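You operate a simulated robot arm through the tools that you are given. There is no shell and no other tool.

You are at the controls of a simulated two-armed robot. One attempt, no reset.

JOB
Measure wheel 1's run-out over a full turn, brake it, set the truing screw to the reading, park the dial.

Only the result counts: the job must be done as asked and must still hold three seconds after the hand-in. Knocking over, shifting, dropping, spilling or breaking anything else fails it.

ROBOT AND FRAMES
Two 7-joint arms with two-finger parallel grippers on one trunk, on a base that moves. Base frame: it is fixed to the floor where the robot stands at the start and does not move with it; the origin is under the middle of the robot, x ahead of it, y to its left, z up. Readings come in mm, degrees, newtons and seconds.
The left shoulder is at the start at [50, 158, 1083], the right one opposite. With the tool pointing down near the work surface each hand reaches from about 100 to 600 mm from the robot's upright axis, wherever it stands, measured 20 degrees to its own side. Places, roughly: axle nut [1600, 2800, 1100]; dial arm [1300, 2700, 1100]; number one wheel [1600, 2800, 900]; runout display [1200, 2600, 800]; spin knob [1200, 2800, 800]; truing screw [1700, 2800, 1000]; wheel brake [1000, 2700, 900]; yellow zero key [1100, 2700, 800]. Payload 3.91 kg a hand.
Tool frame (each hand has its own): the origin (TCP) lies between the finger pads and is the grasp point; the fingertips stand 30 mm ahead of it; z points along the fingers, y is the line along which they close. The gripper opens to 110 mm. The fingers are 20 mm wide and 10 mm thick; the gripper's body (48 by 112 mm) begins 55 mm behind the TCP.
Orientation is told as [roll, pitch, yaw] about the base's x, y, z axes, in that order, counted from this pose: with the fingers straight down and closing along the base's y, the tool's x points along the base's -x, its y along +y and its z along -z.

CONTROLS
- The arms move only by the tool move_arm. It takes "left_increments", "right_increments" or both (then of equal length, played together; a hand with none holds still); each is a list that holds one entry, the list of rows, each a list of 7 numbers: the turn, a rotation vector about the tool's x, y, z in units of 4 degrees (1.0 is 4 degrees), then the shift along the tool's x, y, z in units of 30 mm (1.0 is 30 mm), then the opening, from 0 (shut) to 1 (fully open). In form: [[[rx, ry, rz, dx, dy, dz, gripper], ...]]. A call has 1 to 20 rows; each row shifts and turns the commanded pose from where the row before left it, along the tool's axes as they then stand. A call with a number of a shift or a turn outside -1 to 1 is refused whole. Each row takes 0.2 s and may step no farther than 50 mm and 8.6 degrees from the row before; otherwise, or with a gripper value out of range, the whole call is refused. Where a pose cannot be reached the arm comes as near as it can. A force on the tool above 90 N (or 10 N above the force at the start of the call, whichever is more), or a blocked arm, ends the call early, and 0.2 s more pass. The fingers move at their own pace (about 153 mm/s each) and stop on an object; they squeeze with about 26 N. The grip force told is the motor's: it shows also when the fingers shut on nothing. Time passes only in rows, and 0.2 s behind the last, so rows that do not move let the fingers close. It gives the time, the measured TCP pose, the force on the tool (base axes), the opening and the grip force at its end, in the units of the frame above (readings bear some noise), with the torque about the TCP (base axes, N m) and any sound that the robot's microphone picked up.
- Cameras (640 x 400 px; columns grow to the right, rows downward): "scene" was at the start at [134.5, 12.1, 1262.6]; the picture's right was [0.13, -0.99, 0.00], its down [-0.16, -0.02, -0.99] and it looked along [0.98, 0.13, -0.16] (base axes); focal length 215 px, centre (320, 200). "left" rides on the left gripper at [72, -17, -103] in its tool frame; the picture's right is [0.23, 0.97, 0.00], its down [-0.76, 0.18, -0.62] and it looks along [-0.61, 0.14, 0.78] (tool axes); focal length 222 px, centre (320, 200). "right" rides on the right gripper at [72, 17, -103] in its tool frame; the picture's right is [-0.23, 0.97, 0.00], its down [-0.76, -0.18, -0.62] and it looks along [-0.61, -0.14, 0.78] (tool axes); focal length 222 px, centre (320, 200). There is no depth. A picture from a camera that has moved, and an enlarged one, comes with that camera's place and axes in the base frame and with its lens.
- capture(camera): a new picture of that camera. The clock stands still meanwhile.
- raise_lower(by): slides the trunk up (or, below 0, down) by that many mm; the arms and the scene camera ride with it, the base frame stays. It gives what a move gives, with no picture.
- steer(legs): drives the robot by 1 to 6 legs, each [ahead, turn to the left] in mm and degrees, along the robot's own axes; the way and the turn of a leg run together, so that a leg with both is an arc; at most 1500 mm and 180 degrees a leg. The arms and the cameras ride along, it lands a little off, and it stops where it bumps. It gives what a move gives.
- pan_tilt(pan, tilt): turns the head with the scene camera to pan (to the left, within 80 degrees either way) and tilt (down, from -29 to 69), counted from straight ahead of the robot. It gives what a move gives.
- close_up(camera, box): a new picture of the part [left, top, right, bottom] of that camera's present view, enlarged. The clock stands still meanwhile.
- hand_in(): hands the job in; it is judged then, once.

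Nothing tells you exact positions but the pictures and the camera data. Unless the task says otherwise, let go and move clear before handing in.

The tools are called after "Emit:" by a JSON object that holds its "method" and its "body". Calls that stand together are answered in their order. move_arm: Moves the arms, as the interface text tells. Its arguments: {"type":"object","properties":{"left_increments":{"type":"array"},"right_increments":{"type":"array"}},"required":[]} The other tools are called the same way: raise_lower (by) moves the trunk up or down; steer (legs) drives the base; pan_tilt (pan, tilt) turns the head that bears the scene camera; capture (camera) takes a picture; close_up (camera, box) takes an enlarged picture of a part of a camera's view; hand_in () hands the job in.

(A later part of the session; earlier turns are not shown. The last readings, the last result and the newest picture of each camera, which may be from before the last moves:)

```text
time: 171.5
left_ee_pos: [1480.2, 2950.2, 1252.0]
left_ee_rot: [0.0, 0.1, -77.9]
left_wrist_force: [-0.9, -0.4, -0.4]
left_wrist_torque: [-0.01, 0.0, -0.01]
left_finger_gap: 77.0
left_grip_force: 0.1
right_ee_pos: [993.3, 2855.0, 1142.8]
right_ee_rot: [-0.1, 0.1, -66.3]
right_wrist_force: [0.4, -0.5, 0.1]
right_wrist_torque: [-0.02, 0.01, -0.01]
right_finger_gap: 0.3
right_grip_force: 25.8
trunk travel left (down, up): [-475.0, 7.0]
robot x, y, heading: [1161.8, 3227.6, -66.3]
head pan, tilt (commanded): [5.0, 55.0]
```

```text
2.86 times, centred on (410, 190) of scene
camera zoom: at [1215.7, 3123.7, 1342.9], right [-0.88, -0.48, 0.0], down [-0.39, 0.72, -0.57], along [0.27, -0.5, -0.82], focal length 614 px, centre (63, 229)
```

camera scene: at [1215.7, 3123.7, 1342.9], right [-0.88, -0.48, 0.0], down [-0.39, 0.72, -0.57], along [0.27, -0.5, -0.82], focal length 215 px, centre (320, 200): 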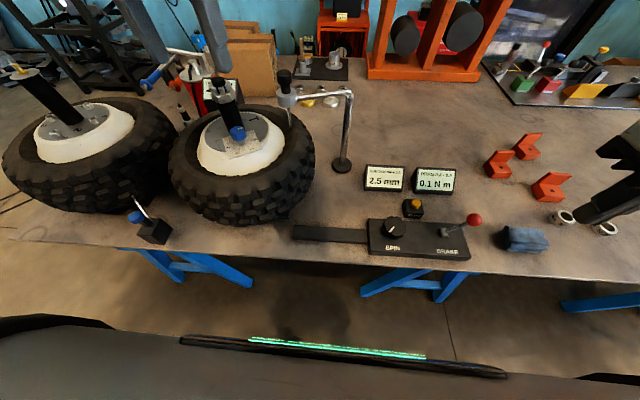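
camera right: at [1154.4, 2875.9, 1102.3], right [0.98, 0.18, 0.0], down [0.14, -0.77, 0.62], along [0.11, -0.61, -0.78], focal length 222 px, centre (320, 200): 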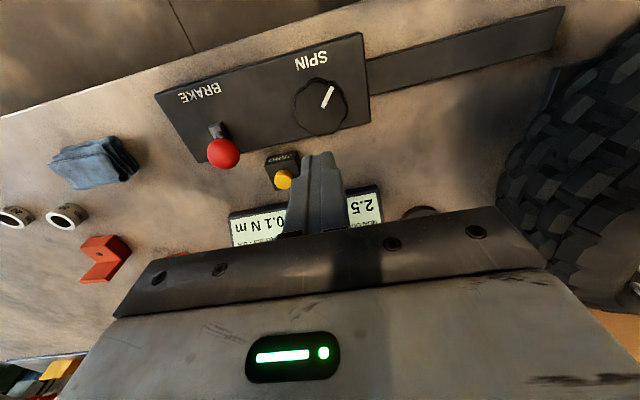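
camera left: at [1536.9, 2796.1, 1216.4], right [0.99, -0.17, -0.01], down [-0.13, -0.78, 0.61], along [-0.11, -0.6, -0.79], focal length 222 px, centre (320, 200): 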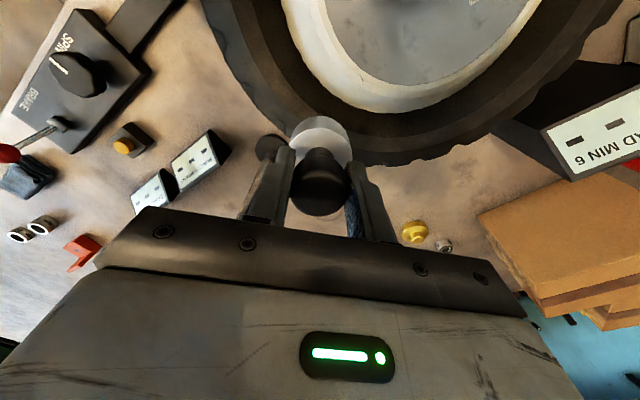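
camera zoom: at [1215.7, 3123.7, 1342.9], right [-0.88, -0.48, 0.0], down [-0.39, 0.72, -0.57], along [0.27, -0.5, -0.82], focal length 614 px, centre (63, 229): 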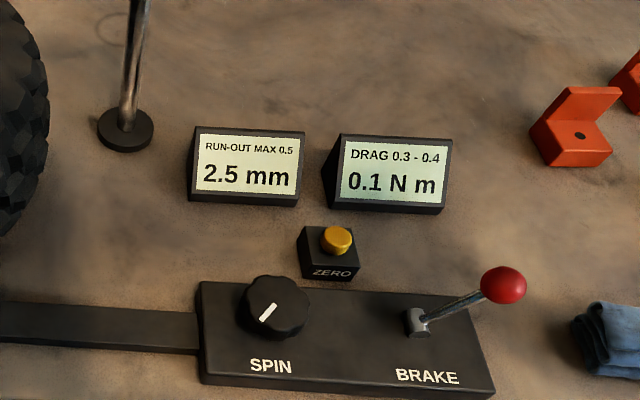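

Brake lever is at the right stop and the reading is 2.5 mm. Next the truing screw: since the axle nut stands only ~48 mm from it, I'll approach with the left hand tilted back about 25° so the gripper body clears the nut. First I turn and tilt the wrist in the clear.

Emit:
{"method": "move_arm", "body": {"left_increments": [[[0, 0, -0.977, 0, 0, 0, 0.7], [0, 0, -0.977, 0, 0, 0, 0.7], [0, 0, -0.977, 0, 0, 0, 0.7], [0, 0, -0.977, 0, 0, 0, 0.7], [0, 0, -0.977, 0, 0, 0, 0.7], [0, 0, -0.977, 0, 0, 0, 0.7], [0, 0, -0.977, 0, 0, 0, 0.7], [0, 0, -0.977, 0, 0, 0, 0.7], [0, 0, -0.977, 0, 0, 0, 0.7], [0, 0, -0.977, 0, 0, 0, 0.7], [0, 0, -0.977, 0, 0, 0, 0.7], [0, -0.893, 0, 0, 0, 0, 0.7], [0, -0.893, 0, 0, 0, 0, 0.7], [0, -0.893, 0, 0, 0, 0, 0.7], [0, -0.893, 0, 0, 0, 0, 0.7], [0, -0.893, 0, 0, 0, 0, 0.7], [0, -0.893, 0, 0, 0, 0, 0.7], [0, -0.893, 0, 0, 0, 0, 0.7]]]}}

Emit:
{"method": "capture", "body": {"camera": "left"}}

Emit:
{"method": "capture", "body": {"camera": "scene"}}

```text
time: 175.3
left_ee_pos: [1479.8, 2950.7, 1251.8]
left_ee_rot: [0.1, -24.9, -35.0]
left_wrist_force: [0.5, -0.2, 0.0]
left_wrist_torque: [0.03, -0.01, -0.01]
left_finger_gap: 76.8
left_grip_force: 0.0
right_ee_pos: [993.5, 2854.3, 1141.5]
right_ee_rot: [0.0, 0.1, -66.4]
right_wrist_force: [0.2, -0.3, -0.5]
right_wrist_torque: [0.07, 0.0, 0.02]
right_finger_gap: 0.0
right_grip_force: 26.3
trunk travel left (down, up): [-475.0, 7.0]
robot x, y, heading: [1163.3, 3227.6, -66.6]
head pan, tilt (commanded): [5.0, 55.0]
```

```text
taken
camera left: at [1380.7, 3000.6, 1314.7], right [0.39, 0.92, -0.1], down [0.45, -0.1, 0.89], along [0.8, -0.39, -0.45], focal length 222 px, centre (320, 200)
```

left: 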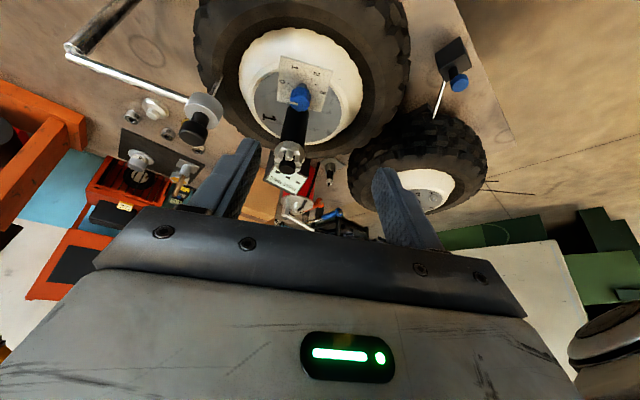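

```text
taken
camera scene: at [1215.6, 3124.0, 1342.9], right [-0.88, -0.48, 0.0], down [-0.39, 0.72, -0.57], along [0.27, -0.5, -0.82], focal length 215 px, centre (320, 200)
```

scene: 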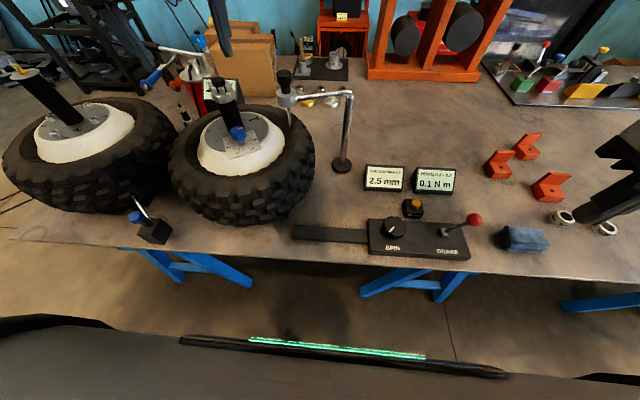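

The wrist is tilted as planned. I zoom on the screw and its scale.

Emit:
{"method": "close_up", "body": {"camera": "left", "box": [250, 40, 350, 120]}}

Emit:
{"method": "close_up", "body": {"camera": "left", "box": [230, 20, 370, 200]}}

Emit:
{"method": "close_up", "body": {"camera": "scene", "box": [205, 75, 275, 165]}}

```text
5.00 times, centred on (300, 80) of left
camera zoom: at [1380.7, 3000.6, 1314.7], right [0.39, 0.92, -0.1], down [0.45, -0.1, 0.89], along [0.8, -0.39, -0.45], focal length 1111 px, centre (420, 800)
```

zoom: 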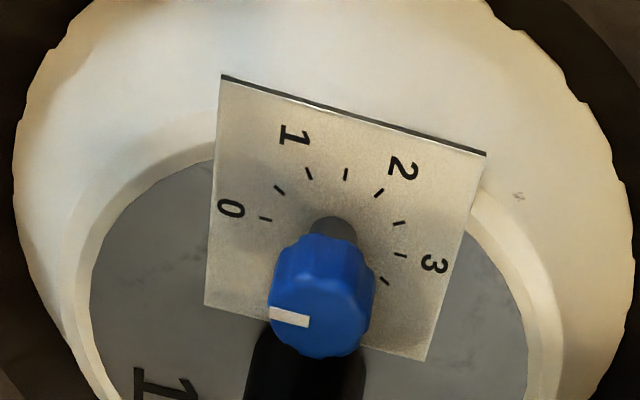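

```text
2.22 times, centred on (300, 110) of left
camera zoom: at [1380.7, 3000.6, 1314.7], right [0.39, 0.92, -0.1], down [0.45, -0.1, 0.89], along [0.8, -0.39, -0.45], focal length 494 px, centre (364, 400)
```

zoom: 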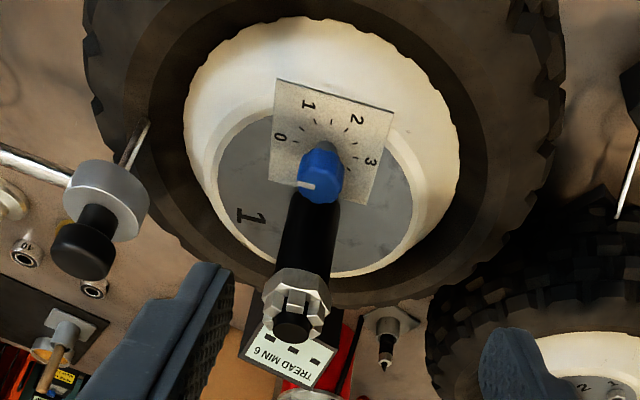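

```text
4.44 times, centred on (240, 120) of scene
camera zoom: at [1215.6, 3124.0, 1342.9], right [-0.88, -0.48, 0.0], down [-0.39, 0.72, -0.57], along [0.27, -0.5, -0.82], focal length 954 px, centre (676, 556)
```

zoom: 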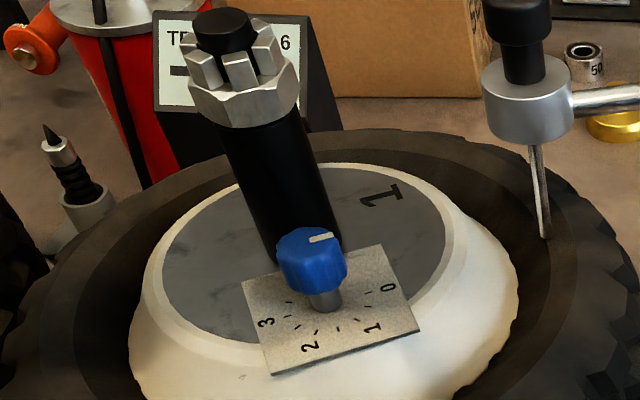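

The scale is clear: ticks every 0.5 (30° each), 60° per unit, clockwise from 0; so 2.5 needs a 150° clockwise turn. The screw axis is at about (1576, 2854), top z ≈ 1032. I lessen the tilt to 18°, pre-turn the wrist and move to a pre-grasp above it.

Emit:
{"method": "move_arm", "body": {"left_increments": [[[0, 0.875, 0, 0, 0, 0, 0.45], [0, 0.875, 0, 0, 0, 0, 0.45], [-0.309, 0, -0.951, 0, 0, 0, 0.45], [-0.309, 0, -0.951, 0, 0, 0, 0.45], [-0.309, 0, -0.951, 0, 0, 0, 0.45], [-0.309, 0, -0.951, 0, 0, 0, 0.45], [-0.309, 0, -0.951, 0, 0, 0, 0.45], [-0.309, 0, -0.951, 0, 0, 0, 0.45], [-0.309, 0, -0.951, 0, 0, 0, 0.45], [0, 0, 0, -0.165, -0.399, 0.6, 0.45], [0, 0, 0, -0.165, -0.399, 0.6, 0.45], [0, 0, 0, -0.165, -0.399, 0.6, 0.45], [0, 0, 0, -0.165, -0.399, 0.6, 0.45], [0, 0, 0, -0.165, -0.399, 0.6, 0.45], [0, 0, 0, -0.165, -0.399, 0.6, 0.45], [0, 0, 0, -0.165, -0.399, 0.6, 0.45]]]}}

Emit:
{"method": "capture", "body": {"camera": "left"}}

Emit:
{"method": "close_up", "body": {"camera": "scene", "box": [150, 40, 330, 200]}}

```text
time: 178.7
left_ee_pos: [1544.7, 2858.0, 1142.7]
left_ee_rot: [0.1, -17.9, -6.8]
left_wrist_force: [0.1, 0.5, -1.0]
left_wrist_torque: [-0.03, 0.01, 0.01]
left_finger_gap: 49.5
left_grip_force: 0.1
right_ee_pos: [993.9, 2855.0, 1142.1]
right_ee_rot: [0.1, 0.1, -66.4]
right_wrist_force: [-0.1, 0.2, -0.4]
right_wrist_torque: [-0.01, 0.01, -0.01]
right_finger_gap: 0.1
right_grip_force: 25.7
trunk travel left (down, up): [-475.0, 7.0]
robot x, y, heading: [1162.0, 3223.7, -66.3]
head pan, tilt (commanded): [5.0, 55.0]
```

```text
taken
camera left: at [1441.2, 2855.0, 1218.8], right [-0.1, 0.99, -0.07], down [0.55, 0.11, 0.83], along [0.83, 0.04, -0.56], focal length 222 px, centre (320, 200)
```

left: 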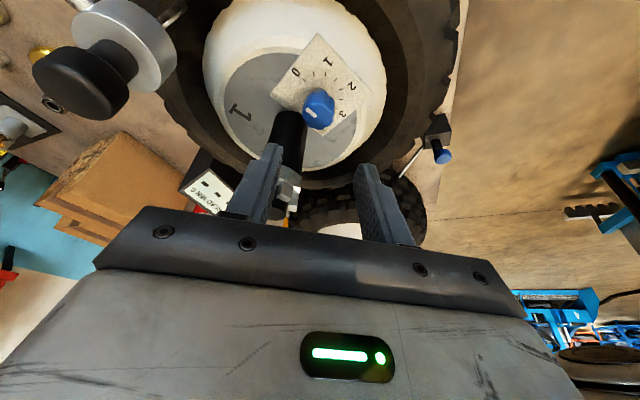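

```text
2.50 times, centred on (240, 120) of scene
camera zoom: at [1215.9, 3123.7, 1342.9], right [-0.88, -0.48, 0.0], down [-0.39, 0.72, -0.57], along [0.27, -0.5, -0.82], focal length 537 px, centre (520, 400)
```

zoom: 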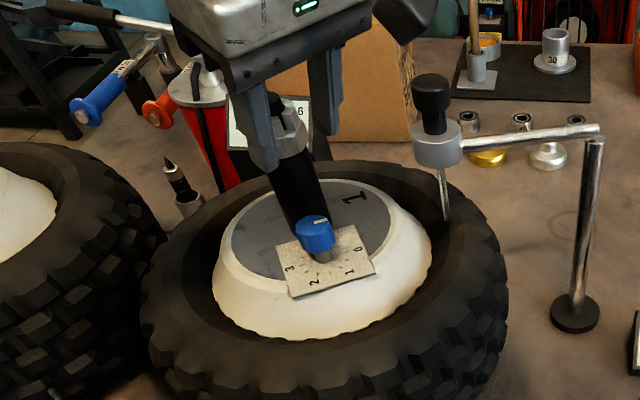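

Emit:
{"method": "close_up", "body": {"camera": "left", "box": [250, 30, 390, 170]}}

```text
2.86 times, centred on (320, 100) of left
camera zoom: at [1441.2, 2855.0, 1218.8], right [-0.1, 0.99, -0.07], down [0.55, 0.11, 0.83], along [0.83, 0.04, -0.56], focal length 635 px, centre (320, 486)
```

zoom: 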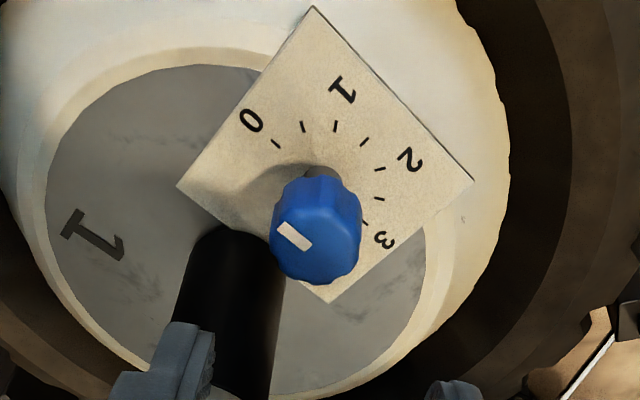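

Screw axis confirmed at (1576.5, 2853.8). I slide down along the tool axis, stopping just above the knob.

Emit:
{"method": "move_arm", "body": {"left_increments": [[[0, 0, 0, 0.097, -0.013, 0.7, 0.45], [0, 0, 0, 0, 0, 0.7, 0.45], [0, 0, 0, 0, 0, 0.7, 0.45], [0, 0, 0, 0, 0, 0.5, 0.45]]]}}

Emit:
{"method": "close_up", "body": {"camera": "left", "box": [200, 40, 440, 230]}}

Emit:
{"method": "close_up", "body": {"camera": "scene", "box": [190, 50, 300, 170]}}

```text
time: 179.7
left_ee_pos: [1564.3, 2856.4, 1066.9]
left_ee_rot: [0.1, -18.0, -7.0]
left_wrist_force: [0.4, 1.1, -0.5]
left_wrist_torque: [0.0, 0.03, -0.02]
left_finger_gap: 49.3
left_grip_force: 0.0
right_ee_pos: [994.4, 2854.8, 1142.0]
right_ee_rot: [0.0, 0.1, -66.4]
right_wrist_force: [-0.9, -1.0, 0.5]
right_wrist_torque: [-0.03, -0.04, 0.01]
right_finger_gap: 0.0
right_grip_force: 25.8
trunk travel left (down, up): [-475.0, 7.0]
robot x, y, heading: [1162.3, 3228.0, -66.6]
head pan, tilt (commanded): [5.0, 55.0]
```

```text
2.11 times, centred on (320, 135) of left
camera zoom: at [1461.4, 2853.0, 1143.2], right [-0.1, 0.99, -0.07], down [0.55, 0.11, 0.83], along [0.83, 0.04, -0.56], focal length 468 px, centre (320, 337)
```

zoom: 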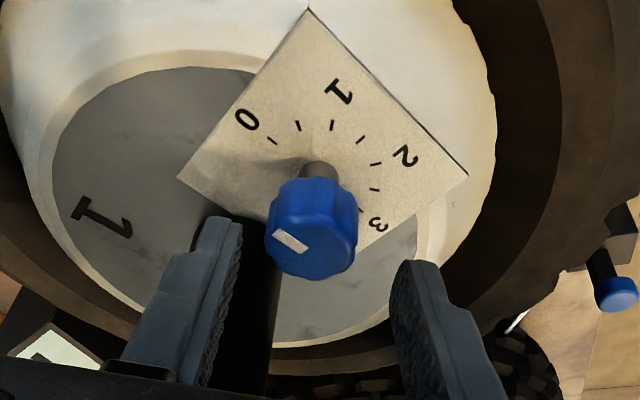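

```text
3.33 times, centred on (245, 110) of scene
camera zoom: at [1215.8, 3123.9, 1342.9], right [-0.88, -0.48, 0.0], down [-0.39, 0.72, -0.57], along [0.27, -0.5, -0.82], focal length 716 px, centre (570, 500)
```

zoom: 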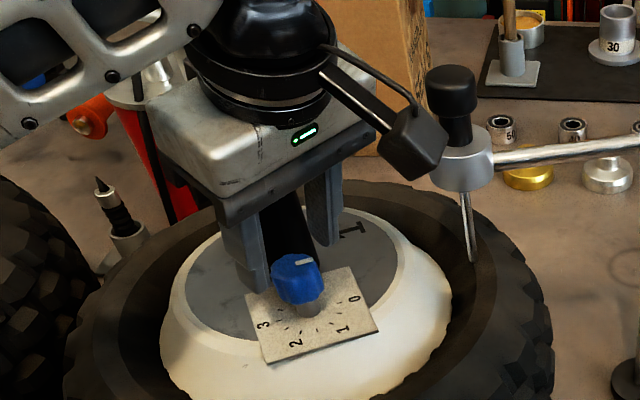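

Well placed. I descend the last 35 mm and grip the screw knob.

Emit:
{"method": "move_arm", "body": {"left_increments": [[[0, 0, 0, -0.028, -0.02, 0.4, 0.45], [0, 0, 0, -0.028, -0.02, 0.4, 0.45], [0, 0, 0, 0, 0, 0.37, 0.45], [0, 0, 0, 0, 0, 0, 0.45]]]}}

Emit:
{"method": "close_up", "body": {"camera": "left", "box": [200, 60, 440, 250]}}

Emit:
{"method": "close_up", "body": {"camera": "scene", "box": [190, 50, 300, 170]}}

```text
time: 180.7
left_ee_pos: [1575.6, 2852.2, 1032.8]
left_ee_rot: [0.1, -18.1, -7.0]
left_wrist_force: [0.6, -0.7, 0.5]
left_wrist_torque: [-0.01, 0.01, 0.01]
left_finger_gap: 49.6
left_grip_force: 0.0
right_ee_pos: [993.6, 2854.9, 1142.1]
right_ee_rot: [0.1, 0.1, -66.4]
right_wrist_force: [0.9, -0.1, -0.1]
right_wrist_torque: [0.0, 0.0, 0.01]
right_finger_gap: 0.2
right_grip_force: 25.7
trunk travel left (down, up): [-475.0, 7.0]
robot x, y, heading: [1161.0, 3225.3, -66.4]
head pan, tilt (commanded): [5.0, 55.0]
```

```text
2.11 times, centred on (320, 155) of left
camera zoom: at [1472.9, 2849.6, 1110.1], right [-0.1, 0.99, -0.07], down [0.55, 0.11, 0.83], along [0.83, 0.04, -0.56], focal length 468 px, centre (320, 295)
```

zoom: 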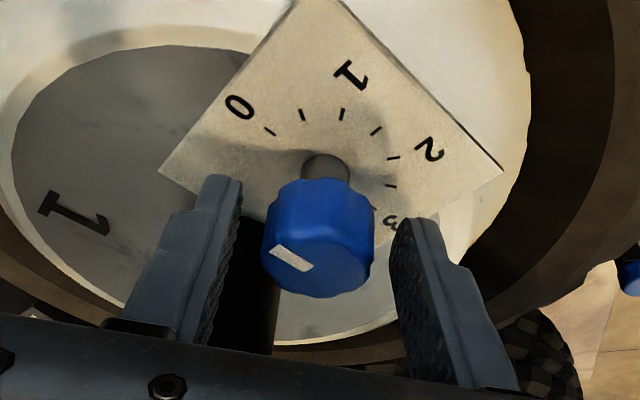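

```text
3.33 times, centred on (245, 110) of scene
camera zoom: at [1215.6, 3123.9, 1342.9], right [-0.88, -0.48, 0.0], down [-0.39, 0.72, -0.57], along [0.27, -0.5, -0.82], focal length 716 px, centre (570, 500)
```

zoom: 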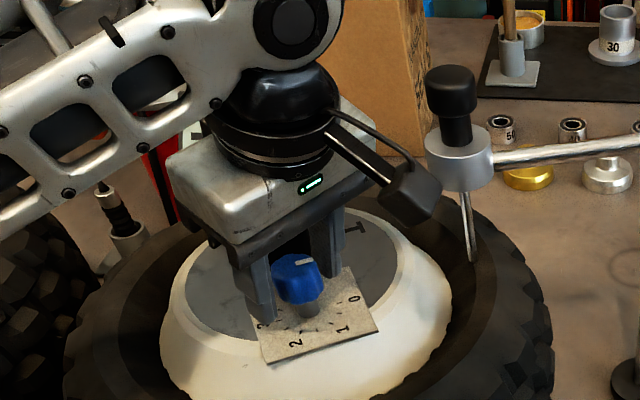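

The knob is between the fingers. I close on it and turn clockwise about the vertical axis.

Emit:
{"method": "move_arm", "body": {"left_increments": [[[0, 0, 0, 0, 0, 0, 0.3], [0, 0, 0, 0, 0, 0, 0.2], [0, 0, 0, 0, 0, 0, 0.2]]]}}

Emit:
{"method": "move_arm", "body": {"left_increments": [[[0.309, 0, 0.951, 0, 0, 0, 0.2], [0.309, 0, 0.951, 0, 0, 0, 0.2], [0.309, 0, 0.951, 0, 0, 0, 0.2]]]}}

Emit:
{"method": "close_up", "body": {"camera": "left", "box": [200, 60, 440, 250]}}

```text
time: 181.5
left_ee_pos: [1573.7, 2852.7, 1033.9]
left_ee_rot: [0.1, -17.9, -6.9]
left_wrist_force: [0.1, -3.9, -1.9]
left_wrist_torque: [-0.44, -0.12, -0.08]
left_finger_gap: 31.2
left_grip_force: 45.0
right_ee_pos: [993.7, 2853.9, 1140.9]
right_ee_rot: [-0.1, 0.0, -66.4]
right_wrist_force: [0.2, -0.7, -0.6]
right_wrist_torque: [0.01, 0.0, -0.04]
right_finger_gap: 0.3
right_grip_force: 26.1
trunk travel left (down, up): [-475.0, 7.0]
robot x, y, heading: [1164.1, 3222.3, -66.4]
head pan, tilt (commanded): [5.0, 55.0]
```

```text
time: 182.3
left_ee_pos: [1574.7, 2852.8, 1034.9]
left_ee_rot: [0.1, -17.9, -18.9]
left_wrist_force: [0.5, -4.3, -3.9]
left_wrist_torque: [-0.64, -0.58, 0.03]
left_finger_gap: 31.5
left_grip_force: 45.2
right_ee_pos: [995.0, 2853.9, 1142.0]
right_ee_rot: [0.0, 0.1, -66.5]
right_wrist_force: [0.5, -0.1, 0.0]
right_wrist_torque: [0.0, 0.0, 0.0]
right_finger_gap: 0.1
right_grip_force: 26.5
trunk travel left (down, up): [-475.0, 7.0]
robot x, y, heading: [1162.8, 3221.9, -66.6]
head pan, tilt (commanded): [5.0, 55.0]
```

```text
2.11 times, centred on (320, 155) of left
camera zoom: at [1474.1, 2870.6, 1110.1], right [0.11, 0.99, -0.07], down [0.56, -0.01, 0.83], along [0.82, -0.13, -0.56], focal length 468 px, centre (320, 295)
```

zoom: 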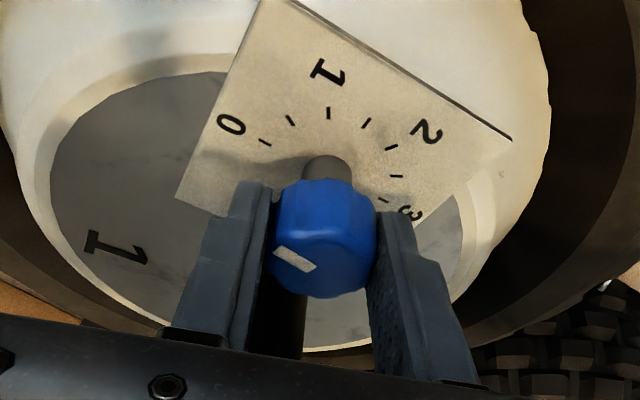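

The knob turns with the hand while the plate stays (wheel braked). I continue turning to the end of this grip.

Emit:
{"method": "move_arm", "body": {"left_increments": [[[0.309, 0, 0.951, 0, 0, 0, 0.2], [0.309, 0, 0.951, 0, 0, 0, 0.2], [0.309, 0, 0.951, 0, 0, 0, 0.2], [0.309, 0, 0.951, 0, 0, 0, 0.2], [0.309, 0, 0.951, 0, 0, 0, 0.2], [0.309, 0, 0.951, 0, 0, 0, 0.2]]]}}

Emit:
{"method": "close_up", "body": {"camera": "left", "box": [200, 60, 440, 250]}}

Emit:
{"method": "close_up", "body": {"camera": "scene", "box": [190, 50, 300, 170]}}

```text
time: 183.7
left_ee_pos: [1575.8, 2853.3, 1033.8]
left_ee_rot: [0.0, -17.9, -43.0]
left_wrist_force: [2.1, 3.1, 1.5]
left_wrist_torque: [0.04, -0.27, 0.0]
left_finger_gap: 31.3
left_grip_force: 44.7
right_ee_pos: [993.1, 2855.7, 1142.2]
right_ee_rot: [-0.1, 0.1, -66.4]
right_wrist_force: [0.3, -0.5, 0.0]
right_wrist_torque: [0.02, 0.0, 0.01]
right_finger_gap: 0.0
right_grip_force: 25.4
trunk travel left (down, up): [-475.0, 7.0]
robot x, y, heading: [1164.1, 3225.2, -66.5]
head pan, tilt (commanded): [5.0, 55.0]
```

```text
2.11 times, centred on (320, 155) of left
camera zoom: at [1490.2, 2911.0, 1110.3], right [0.51, 0.86, -0.07], down [0.51, -0.23, 0.83], along [0.7, -0.45, -0.56], focal length 468 px, centre (320, 295)
```

zoom: 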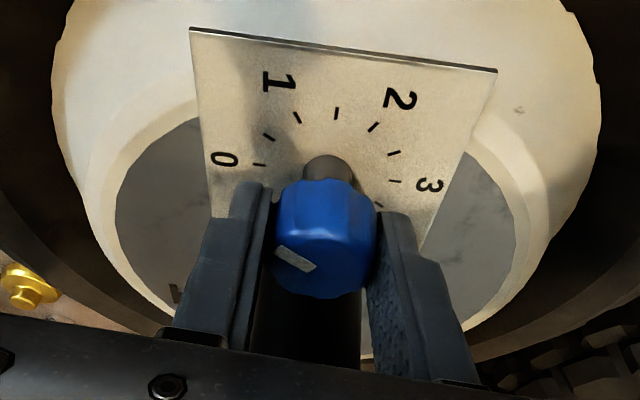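

```text
3.33 times, centred on (245, 110) of scene
camera zoom: at [1216.1, 3124.3, 1343.0], right [-0.88, -0.48, 0.0], down [-0.39, 0.72, -0.57], along [0.27, -0.5, -0.82], focal length 716 px, centre (570, 500)
```

zoom: 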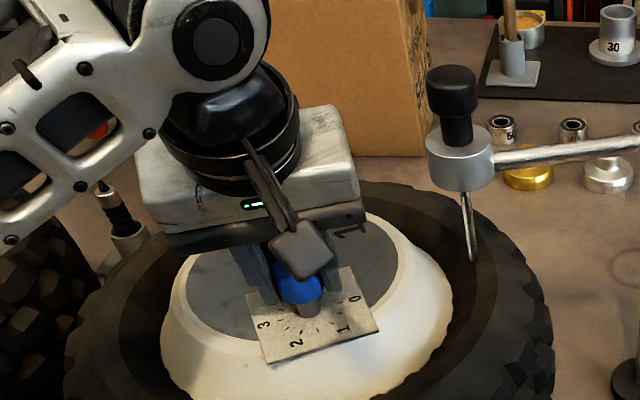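

36° done with negligible forces. I add 24° more (60° total), staying clear of the axle.

Emit:
{"method": "move_arm", "body": {"left_increments": [[[0.309, 0, 0.951, 0, 0, 0, 0.2], [0.309, 0, 0.951, 0, 0, 0, 0.2], [0.309, 0, 0.951, 0, 0, 0, 0.2], [0.309, 0, 0.951, 0, 0, 0, 0.2], [0.309, 0, 0.951, 0, 0, 0, 0.2], [0.309, 0, 0.951, 0, 0, 0, 0.2]]]}}

Emit:
{"method": "close_up", "body": {"camera": "left", "box": [200, 60, 440, 250]}}

```text
time: 185.1
left_ee_pos: [1577.2, 2855.4, 1034.2]
left_ee_rot: [-0.1, -17.9, -66.9]
left_wrist_force: [7.8, 4.7, 2.5]
left_wrist_torque: [0.91, 0.06, 0.01]
left_finger_gap: 31.6
left_grip_force: 45.3
right_ee_pos: [994.4, 2855.7, 1141.5]
right_ee_rot: [0.0, 0.1, -66.4]
right_wrist_force: [0.2, 0.3, -0.2]
right_wrist_torque: [0.0, 0.0, 0.03]
right_finger_gap: 0.0
right_grip_force: 25.6
trunk travel left (down, up): [-475.0, 7.0]
robot x, y, heading: [1164.6, 3224.3, -66.7]
head pan, tilt (commanded): [5.0, 55.0]
```

```text
2.11 times, centred on (320, 155) of left
camera zoom: at [1521.1, 2941.3, 1110.3], right [0.81, 0.58, -0.07], down [0.37, -0.42, 0.83], along [0.45, -0.7, -0.56], focal length 468 px, centre (320, 295)
```

zoom: 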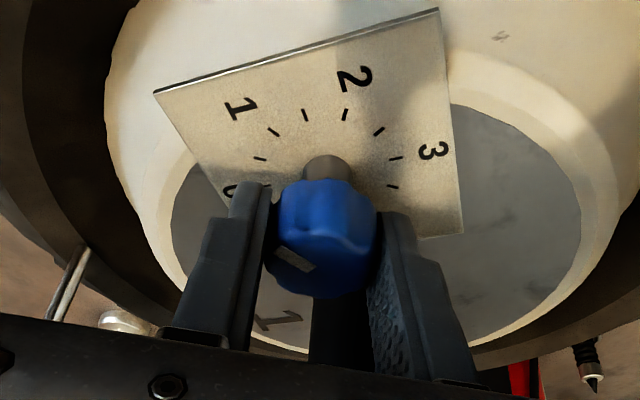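

About 60° turned (mark near 1). I open, rotate back in place and grip again.

Emit:
{"method": "move_arm", "body": {"left_increments": [[[0, 0, 0, 0, 0, 0, 0.42], [0, 0, 0, 0, 0, 0, 0.42], [-0.309, 0, -0.951, 0, 0, 0, 0.42], [-0.309, 0, -0.951, 0, 0, 0, 0.42], [-0.309, 0, -0.951, 0, 0, 0, 0.42], [-0.309, 0, -0.951, 0, 0, 0, 0.42], [-0.309, 0, -0.951, 0, 0, 0, 0.42], [-0.309, 0, -0.951, 0, 0, 0, 0.42], [-0.309, 0, -0.951, 0, 0, 0, 0.42], [-0.309, 0, -0.951, 0, 0, 0, 0.42], [-0.309, 0, -0.951, 0, 0, 0, 0.42], [-0.309, 0, -0.951, 0, 0, 0, 0.42], [-0.309, 0, -0.951, 0, 0, 0, 0.42], [-0.309, 0, -0.951, 0, 0, 0, 0.42], [-0.309, 0, -0.951, 0, 0, 0, 0.42], [-0.309, 0, -0.951, 0, 0, 0, 0.42], [-0.309, 0, -0.951, 0, 0, 0, 0.42]]]}}

Emit:
{"method": "close_up", "body": {"camera": "left", "box": [200, 60, 440, 250]}}

Emit:
{"method": "close_up", "body": {"camera": "scene", "box": [190, 50, 300, 170]}}

```text
time: 188.7
left_ee_pos: [1575.1, 2853.0, 1035.1]
left_ee_rot: [0.1, -18.0, -6.9]
left_wrist_force: [0.1, 0.0, 0.1]
left_wrist_torque: [0.05, 0.03, -0.03]
left_finger_gap: 46.1
left_grip_force: 0.1
right_ee_pos: [994.4, 2854.9, 1142.0]
right_ee_rot: [0.1, 0.1, -66.5]
right_wrist_force: [0.8, 0.5, -0.4]
right_wrist_torque: [0.03, 0.0, -0.03]
right_finger_gap: 0.1
right_grip_force: 25.8
trunk travel left (down, up): [-475.0, 7.0]
robot x, y, heading: [1167.9, 3221.6, -66.6]
head pan, tilt (commanded): [5.0, 55.0]
```

```text
2.11 times, centred on (320, 155) of left
camera zoom: at [1472.6, 2849.8, 1110.4], right [-0.1, 0.99, -0.07], down [0.55, 0.11, 0.83], along [0.83, 0.04, -0.56], focal length 468 px, centre (320, 295)
```

zoom: 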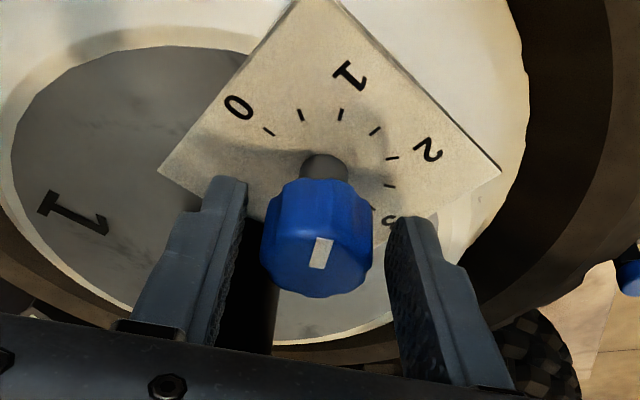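

```text
3.33 times, centred on (245, 110) of scene
camera zoom: at [1215.7, 3123.9, 1342.9], right [-0.88, -0.48, 0.0], down [-0.39, 0.72, -0.57], along [0.27, -0.5, -0.82], focal length 716 px, centre (570, 500)
```

zoom: 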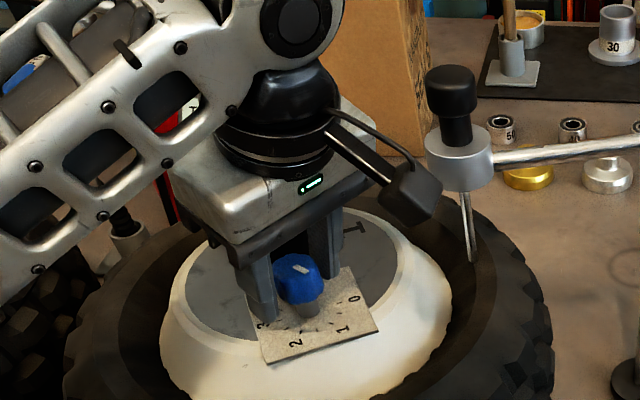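

The mark now points at 1. I grip again and turn another 60°.

Emit:
{"method": "move_arm", "body": {"left_increments": [[[0, 0, 0, 0, 0, 0, 0.3], [0, 0, 0, 0, 0, 0, 0.2], [0, 0, 0, 0, 0, 0, 0.2], [0.309, 0, 0.951, 0, 0, 0, 0.2], [0.309, 0, 0.951, 0, 0, 0, 0.2], [0.309, 0, 0.951, 0, 0, 0, 0.2], [0.309, 0, 0.951, 0, 0, 0, 0.2], [0.309, 0, 0.951, 0, 0, 0, 0.2], [0.309, 0, 0.951, 0, 0, 0, 0.2], [0.309, 0, 0.951, 0, 0, 0, 0.2], [0.309, 0, 0.951, 0, 0, 0, 0.2], [0.309, 0, 0.951, 0, 0, 0, 0.2], [0.309, 0, 0.951, 0, 0, 0, 0.2], [0.309, 0, 0.951, 0, 0, 0, 0.2], [0.309, 0, 0.951, 0, 0, 0, 0.2], [0.309, 0, 0.951, 0, 0, 0, 0.2], [0.309, 0, 0.951, 0, 0, 0, 0.2], [0.309, 0, 0.951, 0, 0, 0, 0.2]]]}}

Emit:
{"method": "close_up", "body": {"camera": "left", "box": [200, 60, 440, 250]}}

```text
time: 192.5
left_ee_pos: [1576.5, 2854.1, 1033.8]
left_ee_rot: [-0.1, -18.1, -67.0]
left_wrist_force: [6.5, 8.4, 0.3]
left_wrist_torque: [-0.99, -0.45, 0.03]
left_finger_gap: 31.9
left_grip_force: 45.0
right_ee_pos: [994.7, 2855.6, 1143.5]
right_ee_rot: [-0.2, 0.0, -66.4]
right_wrist_force: [0.1, 0.3, -0.2]
right_wrist_torque: [0.01, -0.02, -0.03]
right_finger_gap: 0.0
right_grip_force: 25.9
trunk travel left (down, up): [-475.0, 7.0]
robot x, y, heading: [1159.6, 3222.2, -66.3]
head pan, tilt (commanded): [5.0, 55.0]
```

```text
2.11 times, centred on (320, 155) of left
camera zoom: at [1520.9, 2941.5, 1110.5], right [0.81, 0.58, -0.07], down [0.37, -0.42, 0.83], along [0.45, -0.7, -0.56], focal length 468 px, centre (320, 295)
```

zoom: 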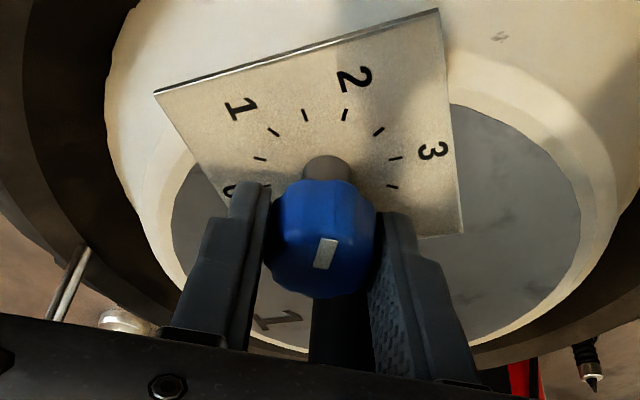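

At 2 now. I open, turn back, re-grip, and turn the last 30°.

Emit:
{"method": "move_arm", "body": {"left_increments": [[[0, 0, 0, 0, 0, 0, 0.42], [0, 0, 0, 0, 0, 0, 0.42], [-0.309, 0, -0.951, 0, 0, 0, 0.42], [-0.309, 0, -0.951, 0, 0, 0, 0.42], [-0.309, 0, -0.951, 0, 0, 0, 0.42], [-0.309, 0, -0.951, 0, 0, 0, 0.42], [-0.309, 0, -0.951, 0, 0, 0, 0.42], [-0.309, 0, -0.951, 0, 0, 0, 0.42], [-0.309, 0, -0.951, 0, 0, 0, 0.42], [-0.309, 0, -0.951, 0, 0, 0, 0.42], [-0.309, 0, -0.951, 0, 0, 0, 0.42], [-0.309, 0, -0.951, 0, 0, 0, 0.42], [0, 0, 0, 0, 0, 0, 0.3], [0, 0, 0, 0, 0, 0, 0.2], [0, 0, 0, 0, 0, 0, 0.2]]]}}

Emit:
{"method": "move_arm", "body": {"left_increments": [[[0.309, 0, 0.951, 0, 0, 0, 0.2], [0.309, 0, 0.951, 0, 0, 0, 0.2], [0.309, 0, 0.951, 0, 0, 0, 0.2], [0.309, 0, 0.951, 0, 0, 0, 0.2], [0.309, 0, 0.951, 0, 0, 0, 0.2], [0.309, 0, 0.951, 0, 0, 0, 0.2], [0.309, 0, 0.951, 0, 0, 0, 0.2], [0.155, 0, 0.476, 0, 0, 0, 0.2], [0, 0, 0, 0, 0, 0, 0.2]]]}}

Emit:
{"method": "close_up", "body": {"camera": "left", "box": [200, 60, 440, 250]}}

```text
time: 195.7
left_ee_pos: [1574.9, 2852.9, 1033.5]
left_ee_rot: [0.1, -18.0, -27.0]
left_wrist_force: [0.4, -0.1, -0.8]
left_wrist_torque: [-0.12, -0.02, 0.0]
left_finger_gap: 31.1
left_grip_force: 45.3
right_ee_pos: [993.3, 2855.3, 1143.2]
right_ee_rot: [0.0, 0.0, -66.4]
right_wrist_force: [0.4, -0.4, 0.5]
right_wrist_torque: [0.01, 0.03, -0.02]
right_finger_gap: 0.1
right_grip_force: 25.9
trunk travel left (down, up): [-475.0, 7.0]
robot x, y, heading: [1166.3, 3224.2, -66.4]
head pan, tilt (commanded): [5.0, 55.0]
```

```text
time: 197.7
left_ee_pos: [1575.1, 2855.0, 1034.1]
left_ee_rot: [0.0, -18.1, -56.8]
left_wrist_force: [0.8, 8.4, -1.9]
left_wrist_torque: [-0.36, -0.38, -0.01]
left_finger_gap: 31.0
left_grip_force: 45.0
right_ee_pos: [994.7, 2854.6, 1142.5]
right_ee_rot: [-0.1, 0.0, -66.4]
right_wrist_force: [0.1, 0.4, 0.3]
right_wrist_torque: [0.0, -0.02, 0.02]
right_finger_gap: 0.0
right_grip_force: 26.3
trunk travel left (down, up): [-475.0, 7.0]
robot x, y, heading: [1162.2, 3223.2, -66.1]
head pan, tilt (commanded): [5.0, 55.0]
```

```text
2.11 times, centred on (320, 155) of left
camera zoom: at [1506.2, 2930.8, 1110.2], right [0.7, 0.71, -0.07], down [0.44, -0.35, 0.83], along [0.57, -0.61, -0.56], focal length 468 px, centre (320, 295)
```

zoom: 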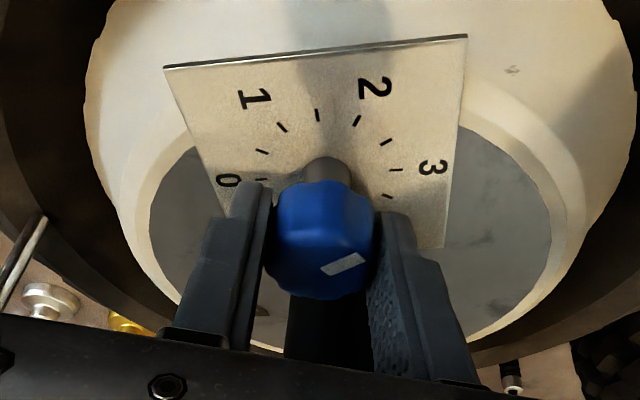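

Now I open and back straight out along the tool axis, then check the setting.

Emit:
{"method": "move_arm", "body": {"left_increments": [[[0, 0, 0, 0, 0, 0, 0.45], [0, 0, 0, 0, 0, 0, 0.45], [0, 0, 0, 0, 0, -0.5, 0.45], [0, 0, 0, 0, 0, -0.8, 0.45], [0, 0, 0, 0, 0, -0.8, 0.45], [0, 0, 0, 0, 0, -0.8, 0.45], [0, 0, 0, 0, 0, -0.8, 0.45]]]}}

Emit:
{"method": "close_up", "body": {"camera": "left", "box": [260, 40, 400, 150]}}

Emit:
{"method": "close_up", "body": {"camera": "scene", "box": [190, 50, 300, 170]}}

```text
time: 199.3
left_ee_pos: [1555.0, 2881.9, 1140.4]
left_ee_rot: [-0.1, -17.8, -56.9]
left_wrist_force: [-0.1, 0.1, -0.9]
left_wrist_torque: [-0.03, 0.06, -0.02]
left_finger_gap: 49.3
left_grip_force: 0.0
right_ee_pos: [993.8, 2855.0, 1141.6]
right_ee_rot: [0.0, 0.1, -66.3]
right_wrist_force: [0.6, -0.2, -0.4]
right_wrist_torque: [0.0, 0.02, -0.02]
right_finger_gap: 0.1
right_grip_force: 26.1
trunk travel left (down, up): [-475.0, 7.0]
robot x, y, heading: [1162.7, 3225.2, -66.4]
head pan, tilt (commanded): [5.0, 55.0]
```

```text
3.64 times, centred on (330, 95) of left
camera zoom: at [1486.1, 2959.4, 1216.3], right [0.7, 0.71, -0.07], down [0.44, -0.35, 0.83], along [0.56, -0.61, -0.56], focal length 808 px, centre (284, 582)
```

zoom: 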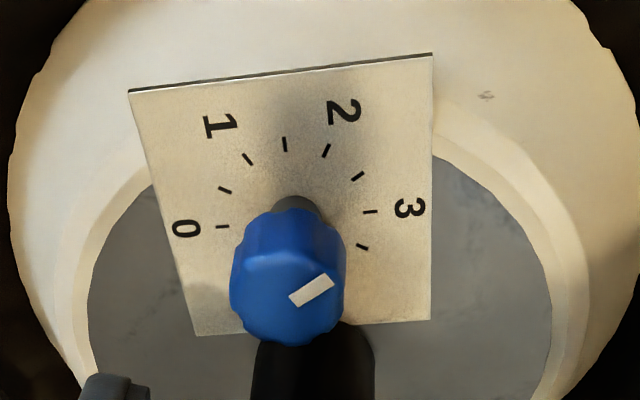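

```text
3.33 times, centred on (245, 110) of scene
camera zoom: at [1215.5, 3124.1, 1342.9], right [-0.88, -0.48, 0.0], down [-0.39, 0.72, -0.57], along [0.27, -0.5, -0.82], focal length 716 px, centre (570, 500)
```

zoom: 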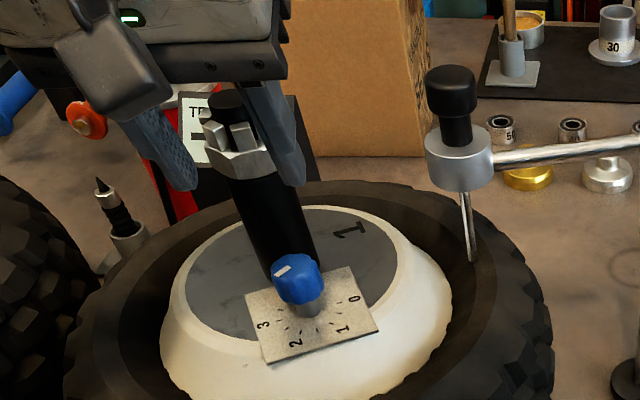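

The setting looks near 2.5; I verify the mark's direction against the ticks with tighter close-ups from both cameras.

Emit:
{"method": "close_up", "body": {"camera": "scene", "box": [220, 110, 260, 145]}}

Emit:
{"method": "close_up", "body": {"camera": "left", "box": [300, 75, 365, 140]}}

```text
11.43 times, centred on (240, 128) of scene
camera zoom: at [1215.5, 3124.1, 1342.9], right [-0.88, -0.48, 0.0], down [-0.39, 0.72, -0.57], along [0.27, -0.5, -0.82], focal length 2454 px, centre (1234, 1029)
```

zoom: 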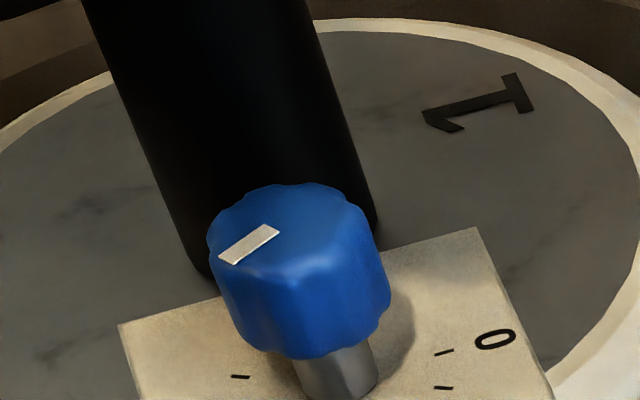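

```text
6.15 times, centred on (332, 108) of left
camera zoom: at [1486.1, 2959.4, 1216.3], right [0.7, 0.71, -0.07], down [0.44, -0.35, 0.83], along [0.56, -0.61, -0.56], focal length 1367 px, centre (243, 769)
```

zoom: 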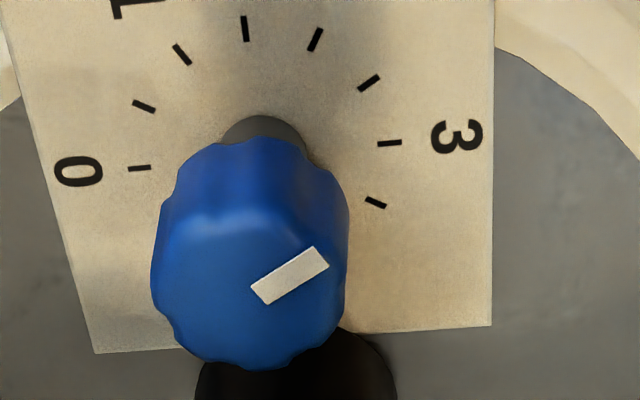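

Careful geometry puts the mark at ≈84°, the 2.5 tick at ≈84.6° — so the screw is at 2.5. Now the dial must be parked: I raise the left hand, make it upright and turn it for gripping the dial cap.

Emit:
{"method": "move_arm", "body": {"left_increments": [[[0, 0, 0, -0.309, 0, -0.951, 0.6], [0, 0, 0, -0.309, 0, -0.951, 0.7], [0, 0.9, 0, 0, 0, 0, 0.7], [0, 0.9, 0, 0, 0, 0, 0.7], [0, 0.9, 0, 0, 0, 0, 0.7], [0, 0.9, 0, 0, 0, 0, 0.7], [0, 0.9, 0, 0, 0, 0, 0.7], [0, 0, 0.977, 0, 0, 0, 0.7], [0, 0, 0.977, 0, 0, 0, 0.7], [0, 0, 0.977, 0, 0, 0, 0.7], [0, 0, 0.977, 0, 0, 0, 0.7], [0, 0, 0.977, 0, 0, 0, 0.7], [0, 0, 0.977, 0, 0, 0, 0.7], [0, 0, 0.977, 0, 0, 0, 0.7], [0, 0, 0.977, 0, 0, 0, 0.7], [0, 0, 0.977, 0, 0, 0, 0.7], [0, 0, 0.977, 0, 0, 0, 0.7], [0, 0, 0.977, 0, 0, 0, 0.7]]]}}

Emit:
{"method": "capture", "body": {"camera": "left"}}

Emit:
{"method": "capture", "body": {"camera": "scene"}}

```text
time: 203.1
left_ee_pos: [1556.6, 2881.2, 1199.4]
left_ee_rot: [0.1, 0.0, -100.0]
left_wrist_force: [0.0, 0.0, 0.2]
left_wrist_torque: [0.03, 0.02, 0.0]
left_finger_gap: 77.3
left_grip_force: 0.1
right_ee_pos: [993.8, 2854.5, 1142.5]
right_ee_rot: [0.0, 0.1, -66.4]
right_wrist_force: [0.4, 0.5, -0.4]
right_wrist_torque: [0.01, 0.0, 0.02]
right_finger_gap: 0.2
right_grip_force: 26.1
trunk travel left (down, up): [-475.0, 7.0]
robot x, y, heading: [1162.2, 3224.0, -66.7]
head pan, tilt (commanded): [5.0, 55.0]
```

```text
taken
camera left: at [1552.3, 2957.1, 1303.4], right [1.0, 0.05, 0.0], down [0.04, -0.78, 0.62], along [0.03, -0.62, -0.78], focal length 222 px, centre (320, 200)
```

left: 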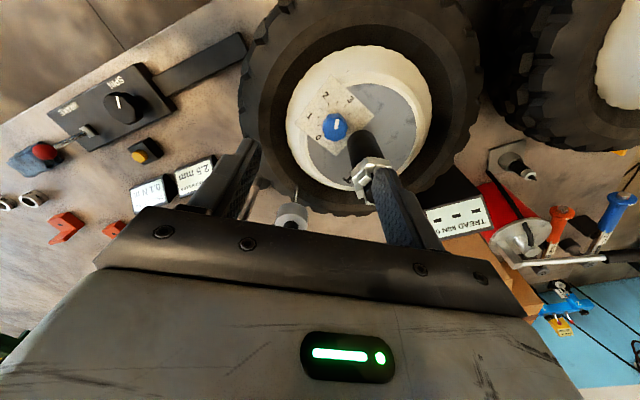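

```text
taken
camera scene: at [1215.7, 3123.9, 1342.9], right [-0.88, -0.48, 0.0], down [-0.39, 0.72, -0.57], along [0.27, -0.5, -0.82], focal length 215 px, centre (320, 200)
```

scene: 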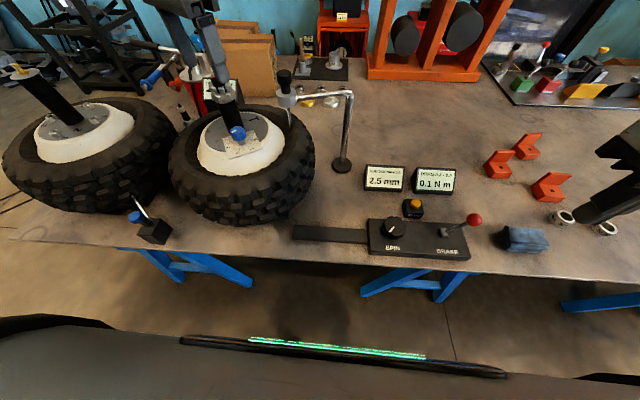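

From here I can also double-check the screw from nearly above.

Emit:
{"method": "close_up", "body": {"camera": "left", "box": [285, 70, 385, 160]}}

Emit:
{"method": "close_up", "body": {"camera": "scene", "box": [260, 60, 360, 140]}}

```text
4.44 times, centred on (335, 115) of left
camera zoom: at [1552.3, 2957.1, 1303.4], right [1.0, 0.05, 0.0], down [0.04, -0.78, 0.62], along [0.03, -0.62, -0.78], focal length 987 px, centre (253, 578)
```

zoom: 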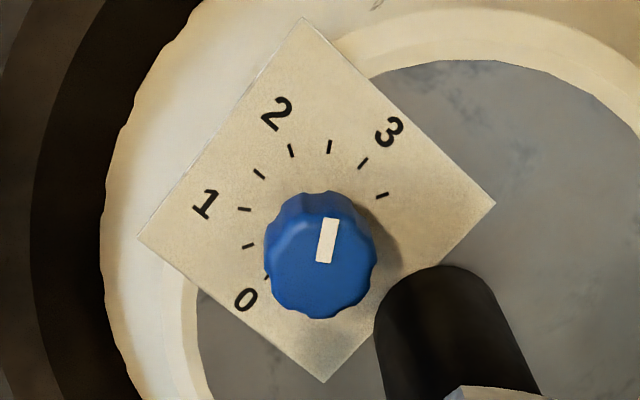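

```text
5.00 times, centred on (310, 100) of scene
camera zoom: at [1215.7, 3123.9, 1342.9], right [-0.88, -0.48, 0.0], down [-0.39, 0.72, -0.57], along [0.27, -0.5, -0.82], focal length 1074 px, centre (370, 700)
```

zoom: 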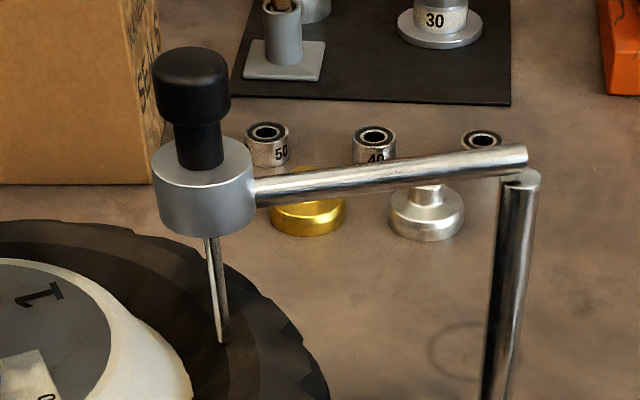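

The mark is square on the 2.5 tick. I move the left hand over the dial cap.

Emit:
{"method": "move_arm", "body": {"left_increments": [[[0, 0, 0, -0.888, -0.039, 0, 0.7], [0, 0, 0, -0.888, -0.039, 0, 0.7], [0, 0, 0, -0.888, -0.039, 0, 0.7], [0, 0, 0, -0.888, -0.039, 0, 0.7], [0, 0, 0, -0.888, -0.039, 0, 0.7], [0, 0, 0, -0.888, -0.039, 0, 0.7], [0, 0, 0, 0, 0, 0.6, 0.7], [0, 0, 0, 0, 0, 0, 0.7]]]}}

Emit:
{"method": "close_up", "body": {"camera": "left", "box": [220, 60, 420, 230]}}

```text
time: 204.9
left_ee_pos: [1520.7, 2725.6, 1180.8]
left_ee_rot: [-0.1, 0.1, -99.9]
left_wrist_force: [0.2, 0.3, -0.3]
left_wrist_torque: [0.02, 0.01, -0.02]
left_finger_gap: 76.9
left_grip_force: 0.1
right_ee_pos: [992.9, 2854.6, 1142.3]
right_ee_rot: [-0.1, 0.1, -66.4]
right_wrist_force: [0.1, 0.1, -0.5]
right_wrist_torque: [-0.01, 0.0, 0.0]
right_finger_gap: 0.0
right_grip_force: 26.0
trunk travel left (down, up): [-475.0, 7.0]
robot x, y, heading: [1166.9, 3225.9, -66.7]
head pan, tilt (commanded): [5.0, 55.0]
```

```text
2.35 times, centred on (320, 145) of left
camera zoom: at [1516.3, 2800.1, 1284.7], right [1.0, 0.06, 0.0], down [0.04, -0.78, 0.62], along [0.03, -0.62, -0.78], focal length 523 px, centre (320, 329)
```

zoom: 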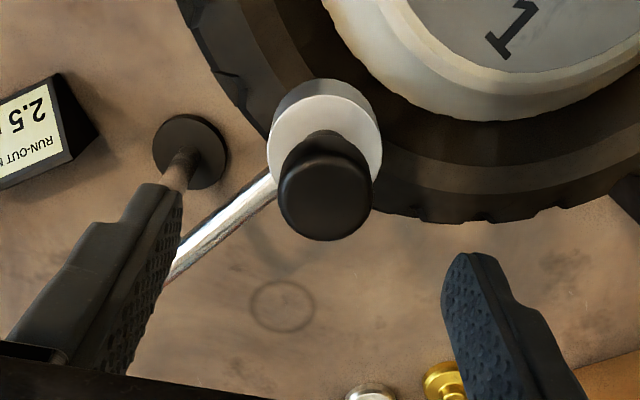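

Cap at (1522, 2725). I descend and grip it.

Emit:
{"method": "move_arm", "body": {"left_increments": [[[0, 0, 0, 0, 0.043, 0.8, 0.7], [0, 0, 0, 0, 0, 0.8, 0.6], [0, 0, 0, 0, 0, 0.68, 0.5], [0, 0, 0, 0, 0, 0, 0.3], [0, 0, 0, 0, 0, 0, 0.1], [0, 0, 0, 0, 0, 0, 0.1]]]}}

```text
time: 206.3
left_ee_pos: [1523.9, 2726.1, 1111.5]
left_ee_rot: [0.0, -0.1, -100.0]
left_wrist_force: [-2.8, 1.4, -2.7]
left_wrist_torque: [-0.51, -0.45, -0.14]
left_finger_gap: 33.7
left_grip_force: 44.9
right_ee_pos: [994.0, 2855.6, 1143.5]
right_ee_rot: [0.1, 0.0, -66.5]
right_wrist_force: [0.6, 0.4, -1.0]
right_wrist_torque: [0.03, 0.02, 0.0]
right_finger_gap: 0.0
right_grip_force: 26.3
trunk travel left (down, up): [-475.0, 7.0]
robot x, y, heading: [1160.6, 3224.1, -66.3]
head pan, tilt (commanded): [5.0, 55.0]
```

Gripped. I swing the dial back counter-clockwise along its arc, in checked portions.

Emit:
{"method": "move_arm", "body": {"left_increments": [[[0, 0, -1, 0.226, -0.319, 0, 0.1], [0, 0, -1, 0.226, -0.319, 0, 0.1], [0, 0, -1, 0.226, -0.319, 0, 0.1], [0, 0, -1, 0.226, -0.319, 0, 0.1], [0, 0, -1, 0.226, -0.319, 0, 0.1]]]}}

```text
time: 207.5
left_ee_pos: [1478.0, 2759.3, 1111.5]
left_ee_rot: [0.0, 0.1, -79.8]
left_wrist_force: [0.9, -2.8, -4.5]
left_wrist_torque: [0.07, -0.6, 0.13]
left_finger_gap: 33.6
left_grip_force: 45.4
right_ee_pos: [993.9, 2854.5, 1142.4]
right_ee_rot: [0.0, 0.1, -66.3]
right_wrist_force: [0.0, 0.1, 0.8]
right_wrist_torque: [-0.01, 0.02, -0.01]
right_finger_gap: 0.0
right_grip_force: 25.8
trunk travel left (down, up): [-475.0, 7.0]
robot x, y, heading: [1161.6, 3227.0, -66.6]
head pan, tilt (commanded): [5.0, 55.0]
```

Emit:
{"method": "move_arm", "body": {"left_increments": [[[0, 0, -1, 0.226, -0.319, 0, 0.1], [0, 0, -1, 0.226, -0.319, 0, 0.1], [0, 0, -1, 0.226, -0.319, 0, 0.1], [0, 0, -1, 0.226, -0.319, 0, 0.1], [0, 0, -1, 0.226, -0.319, 0, 0.1], [0, 0, -1, 0.226, -0.319, 0, 0.1]]]}}

Emit:
{"method": "close_up", "body": {"camera": "scene", "box": [200, 40, 420, 190]}}

```text
time: 208.9
left_ee_pos: [1408.8, 2778.4, 1112.8]
left_ee_rot: [-0.1, 0.1, -55.7]
left_wrist_force: [1.2, -8.7, -3.6]
left_wrist_torque: [0.18, -0.19, 0.02]
left_finger_gap: 33.6
left_grip_force: 44.8
right_ee_pos: [994.2, 2853.6, 1141.2]
right_ee_rot: [0.0, 0.2, -66.4]
right_wrist_force: [-0.6, 0.5, 0.4]
right_wrist_torque: [0.0, -0.02, -0.02]
right_finger_gap: 0.0
right_grip_force: 25.9
trunk travel left (down, up): [-475.0, 7.0]
robot x, y, heading: [1161.4, 3223.4, -66.5]
head pan, tilt (commanded): [5.0, 55.0]
```

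```text
2.67 times, centred on (310, 115) of scene
camera zoom: at [1216.0, 3122.4, 1342.8], right [-0.88, -0.48, 0.0], down [-0.39, 0.72, -0.57], along [0.27, -0.5, -0.82], focal length 573 px, centre (347, 427)
```

zoom: 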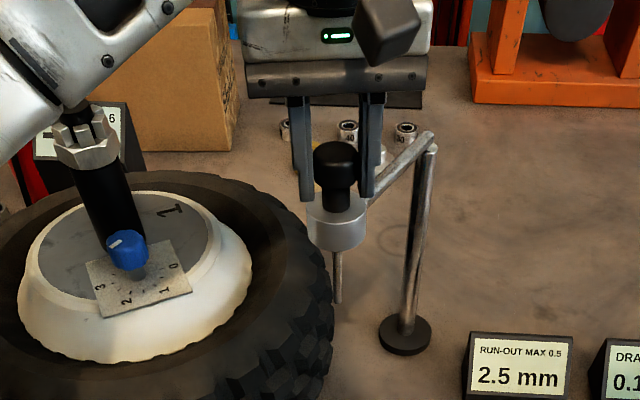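

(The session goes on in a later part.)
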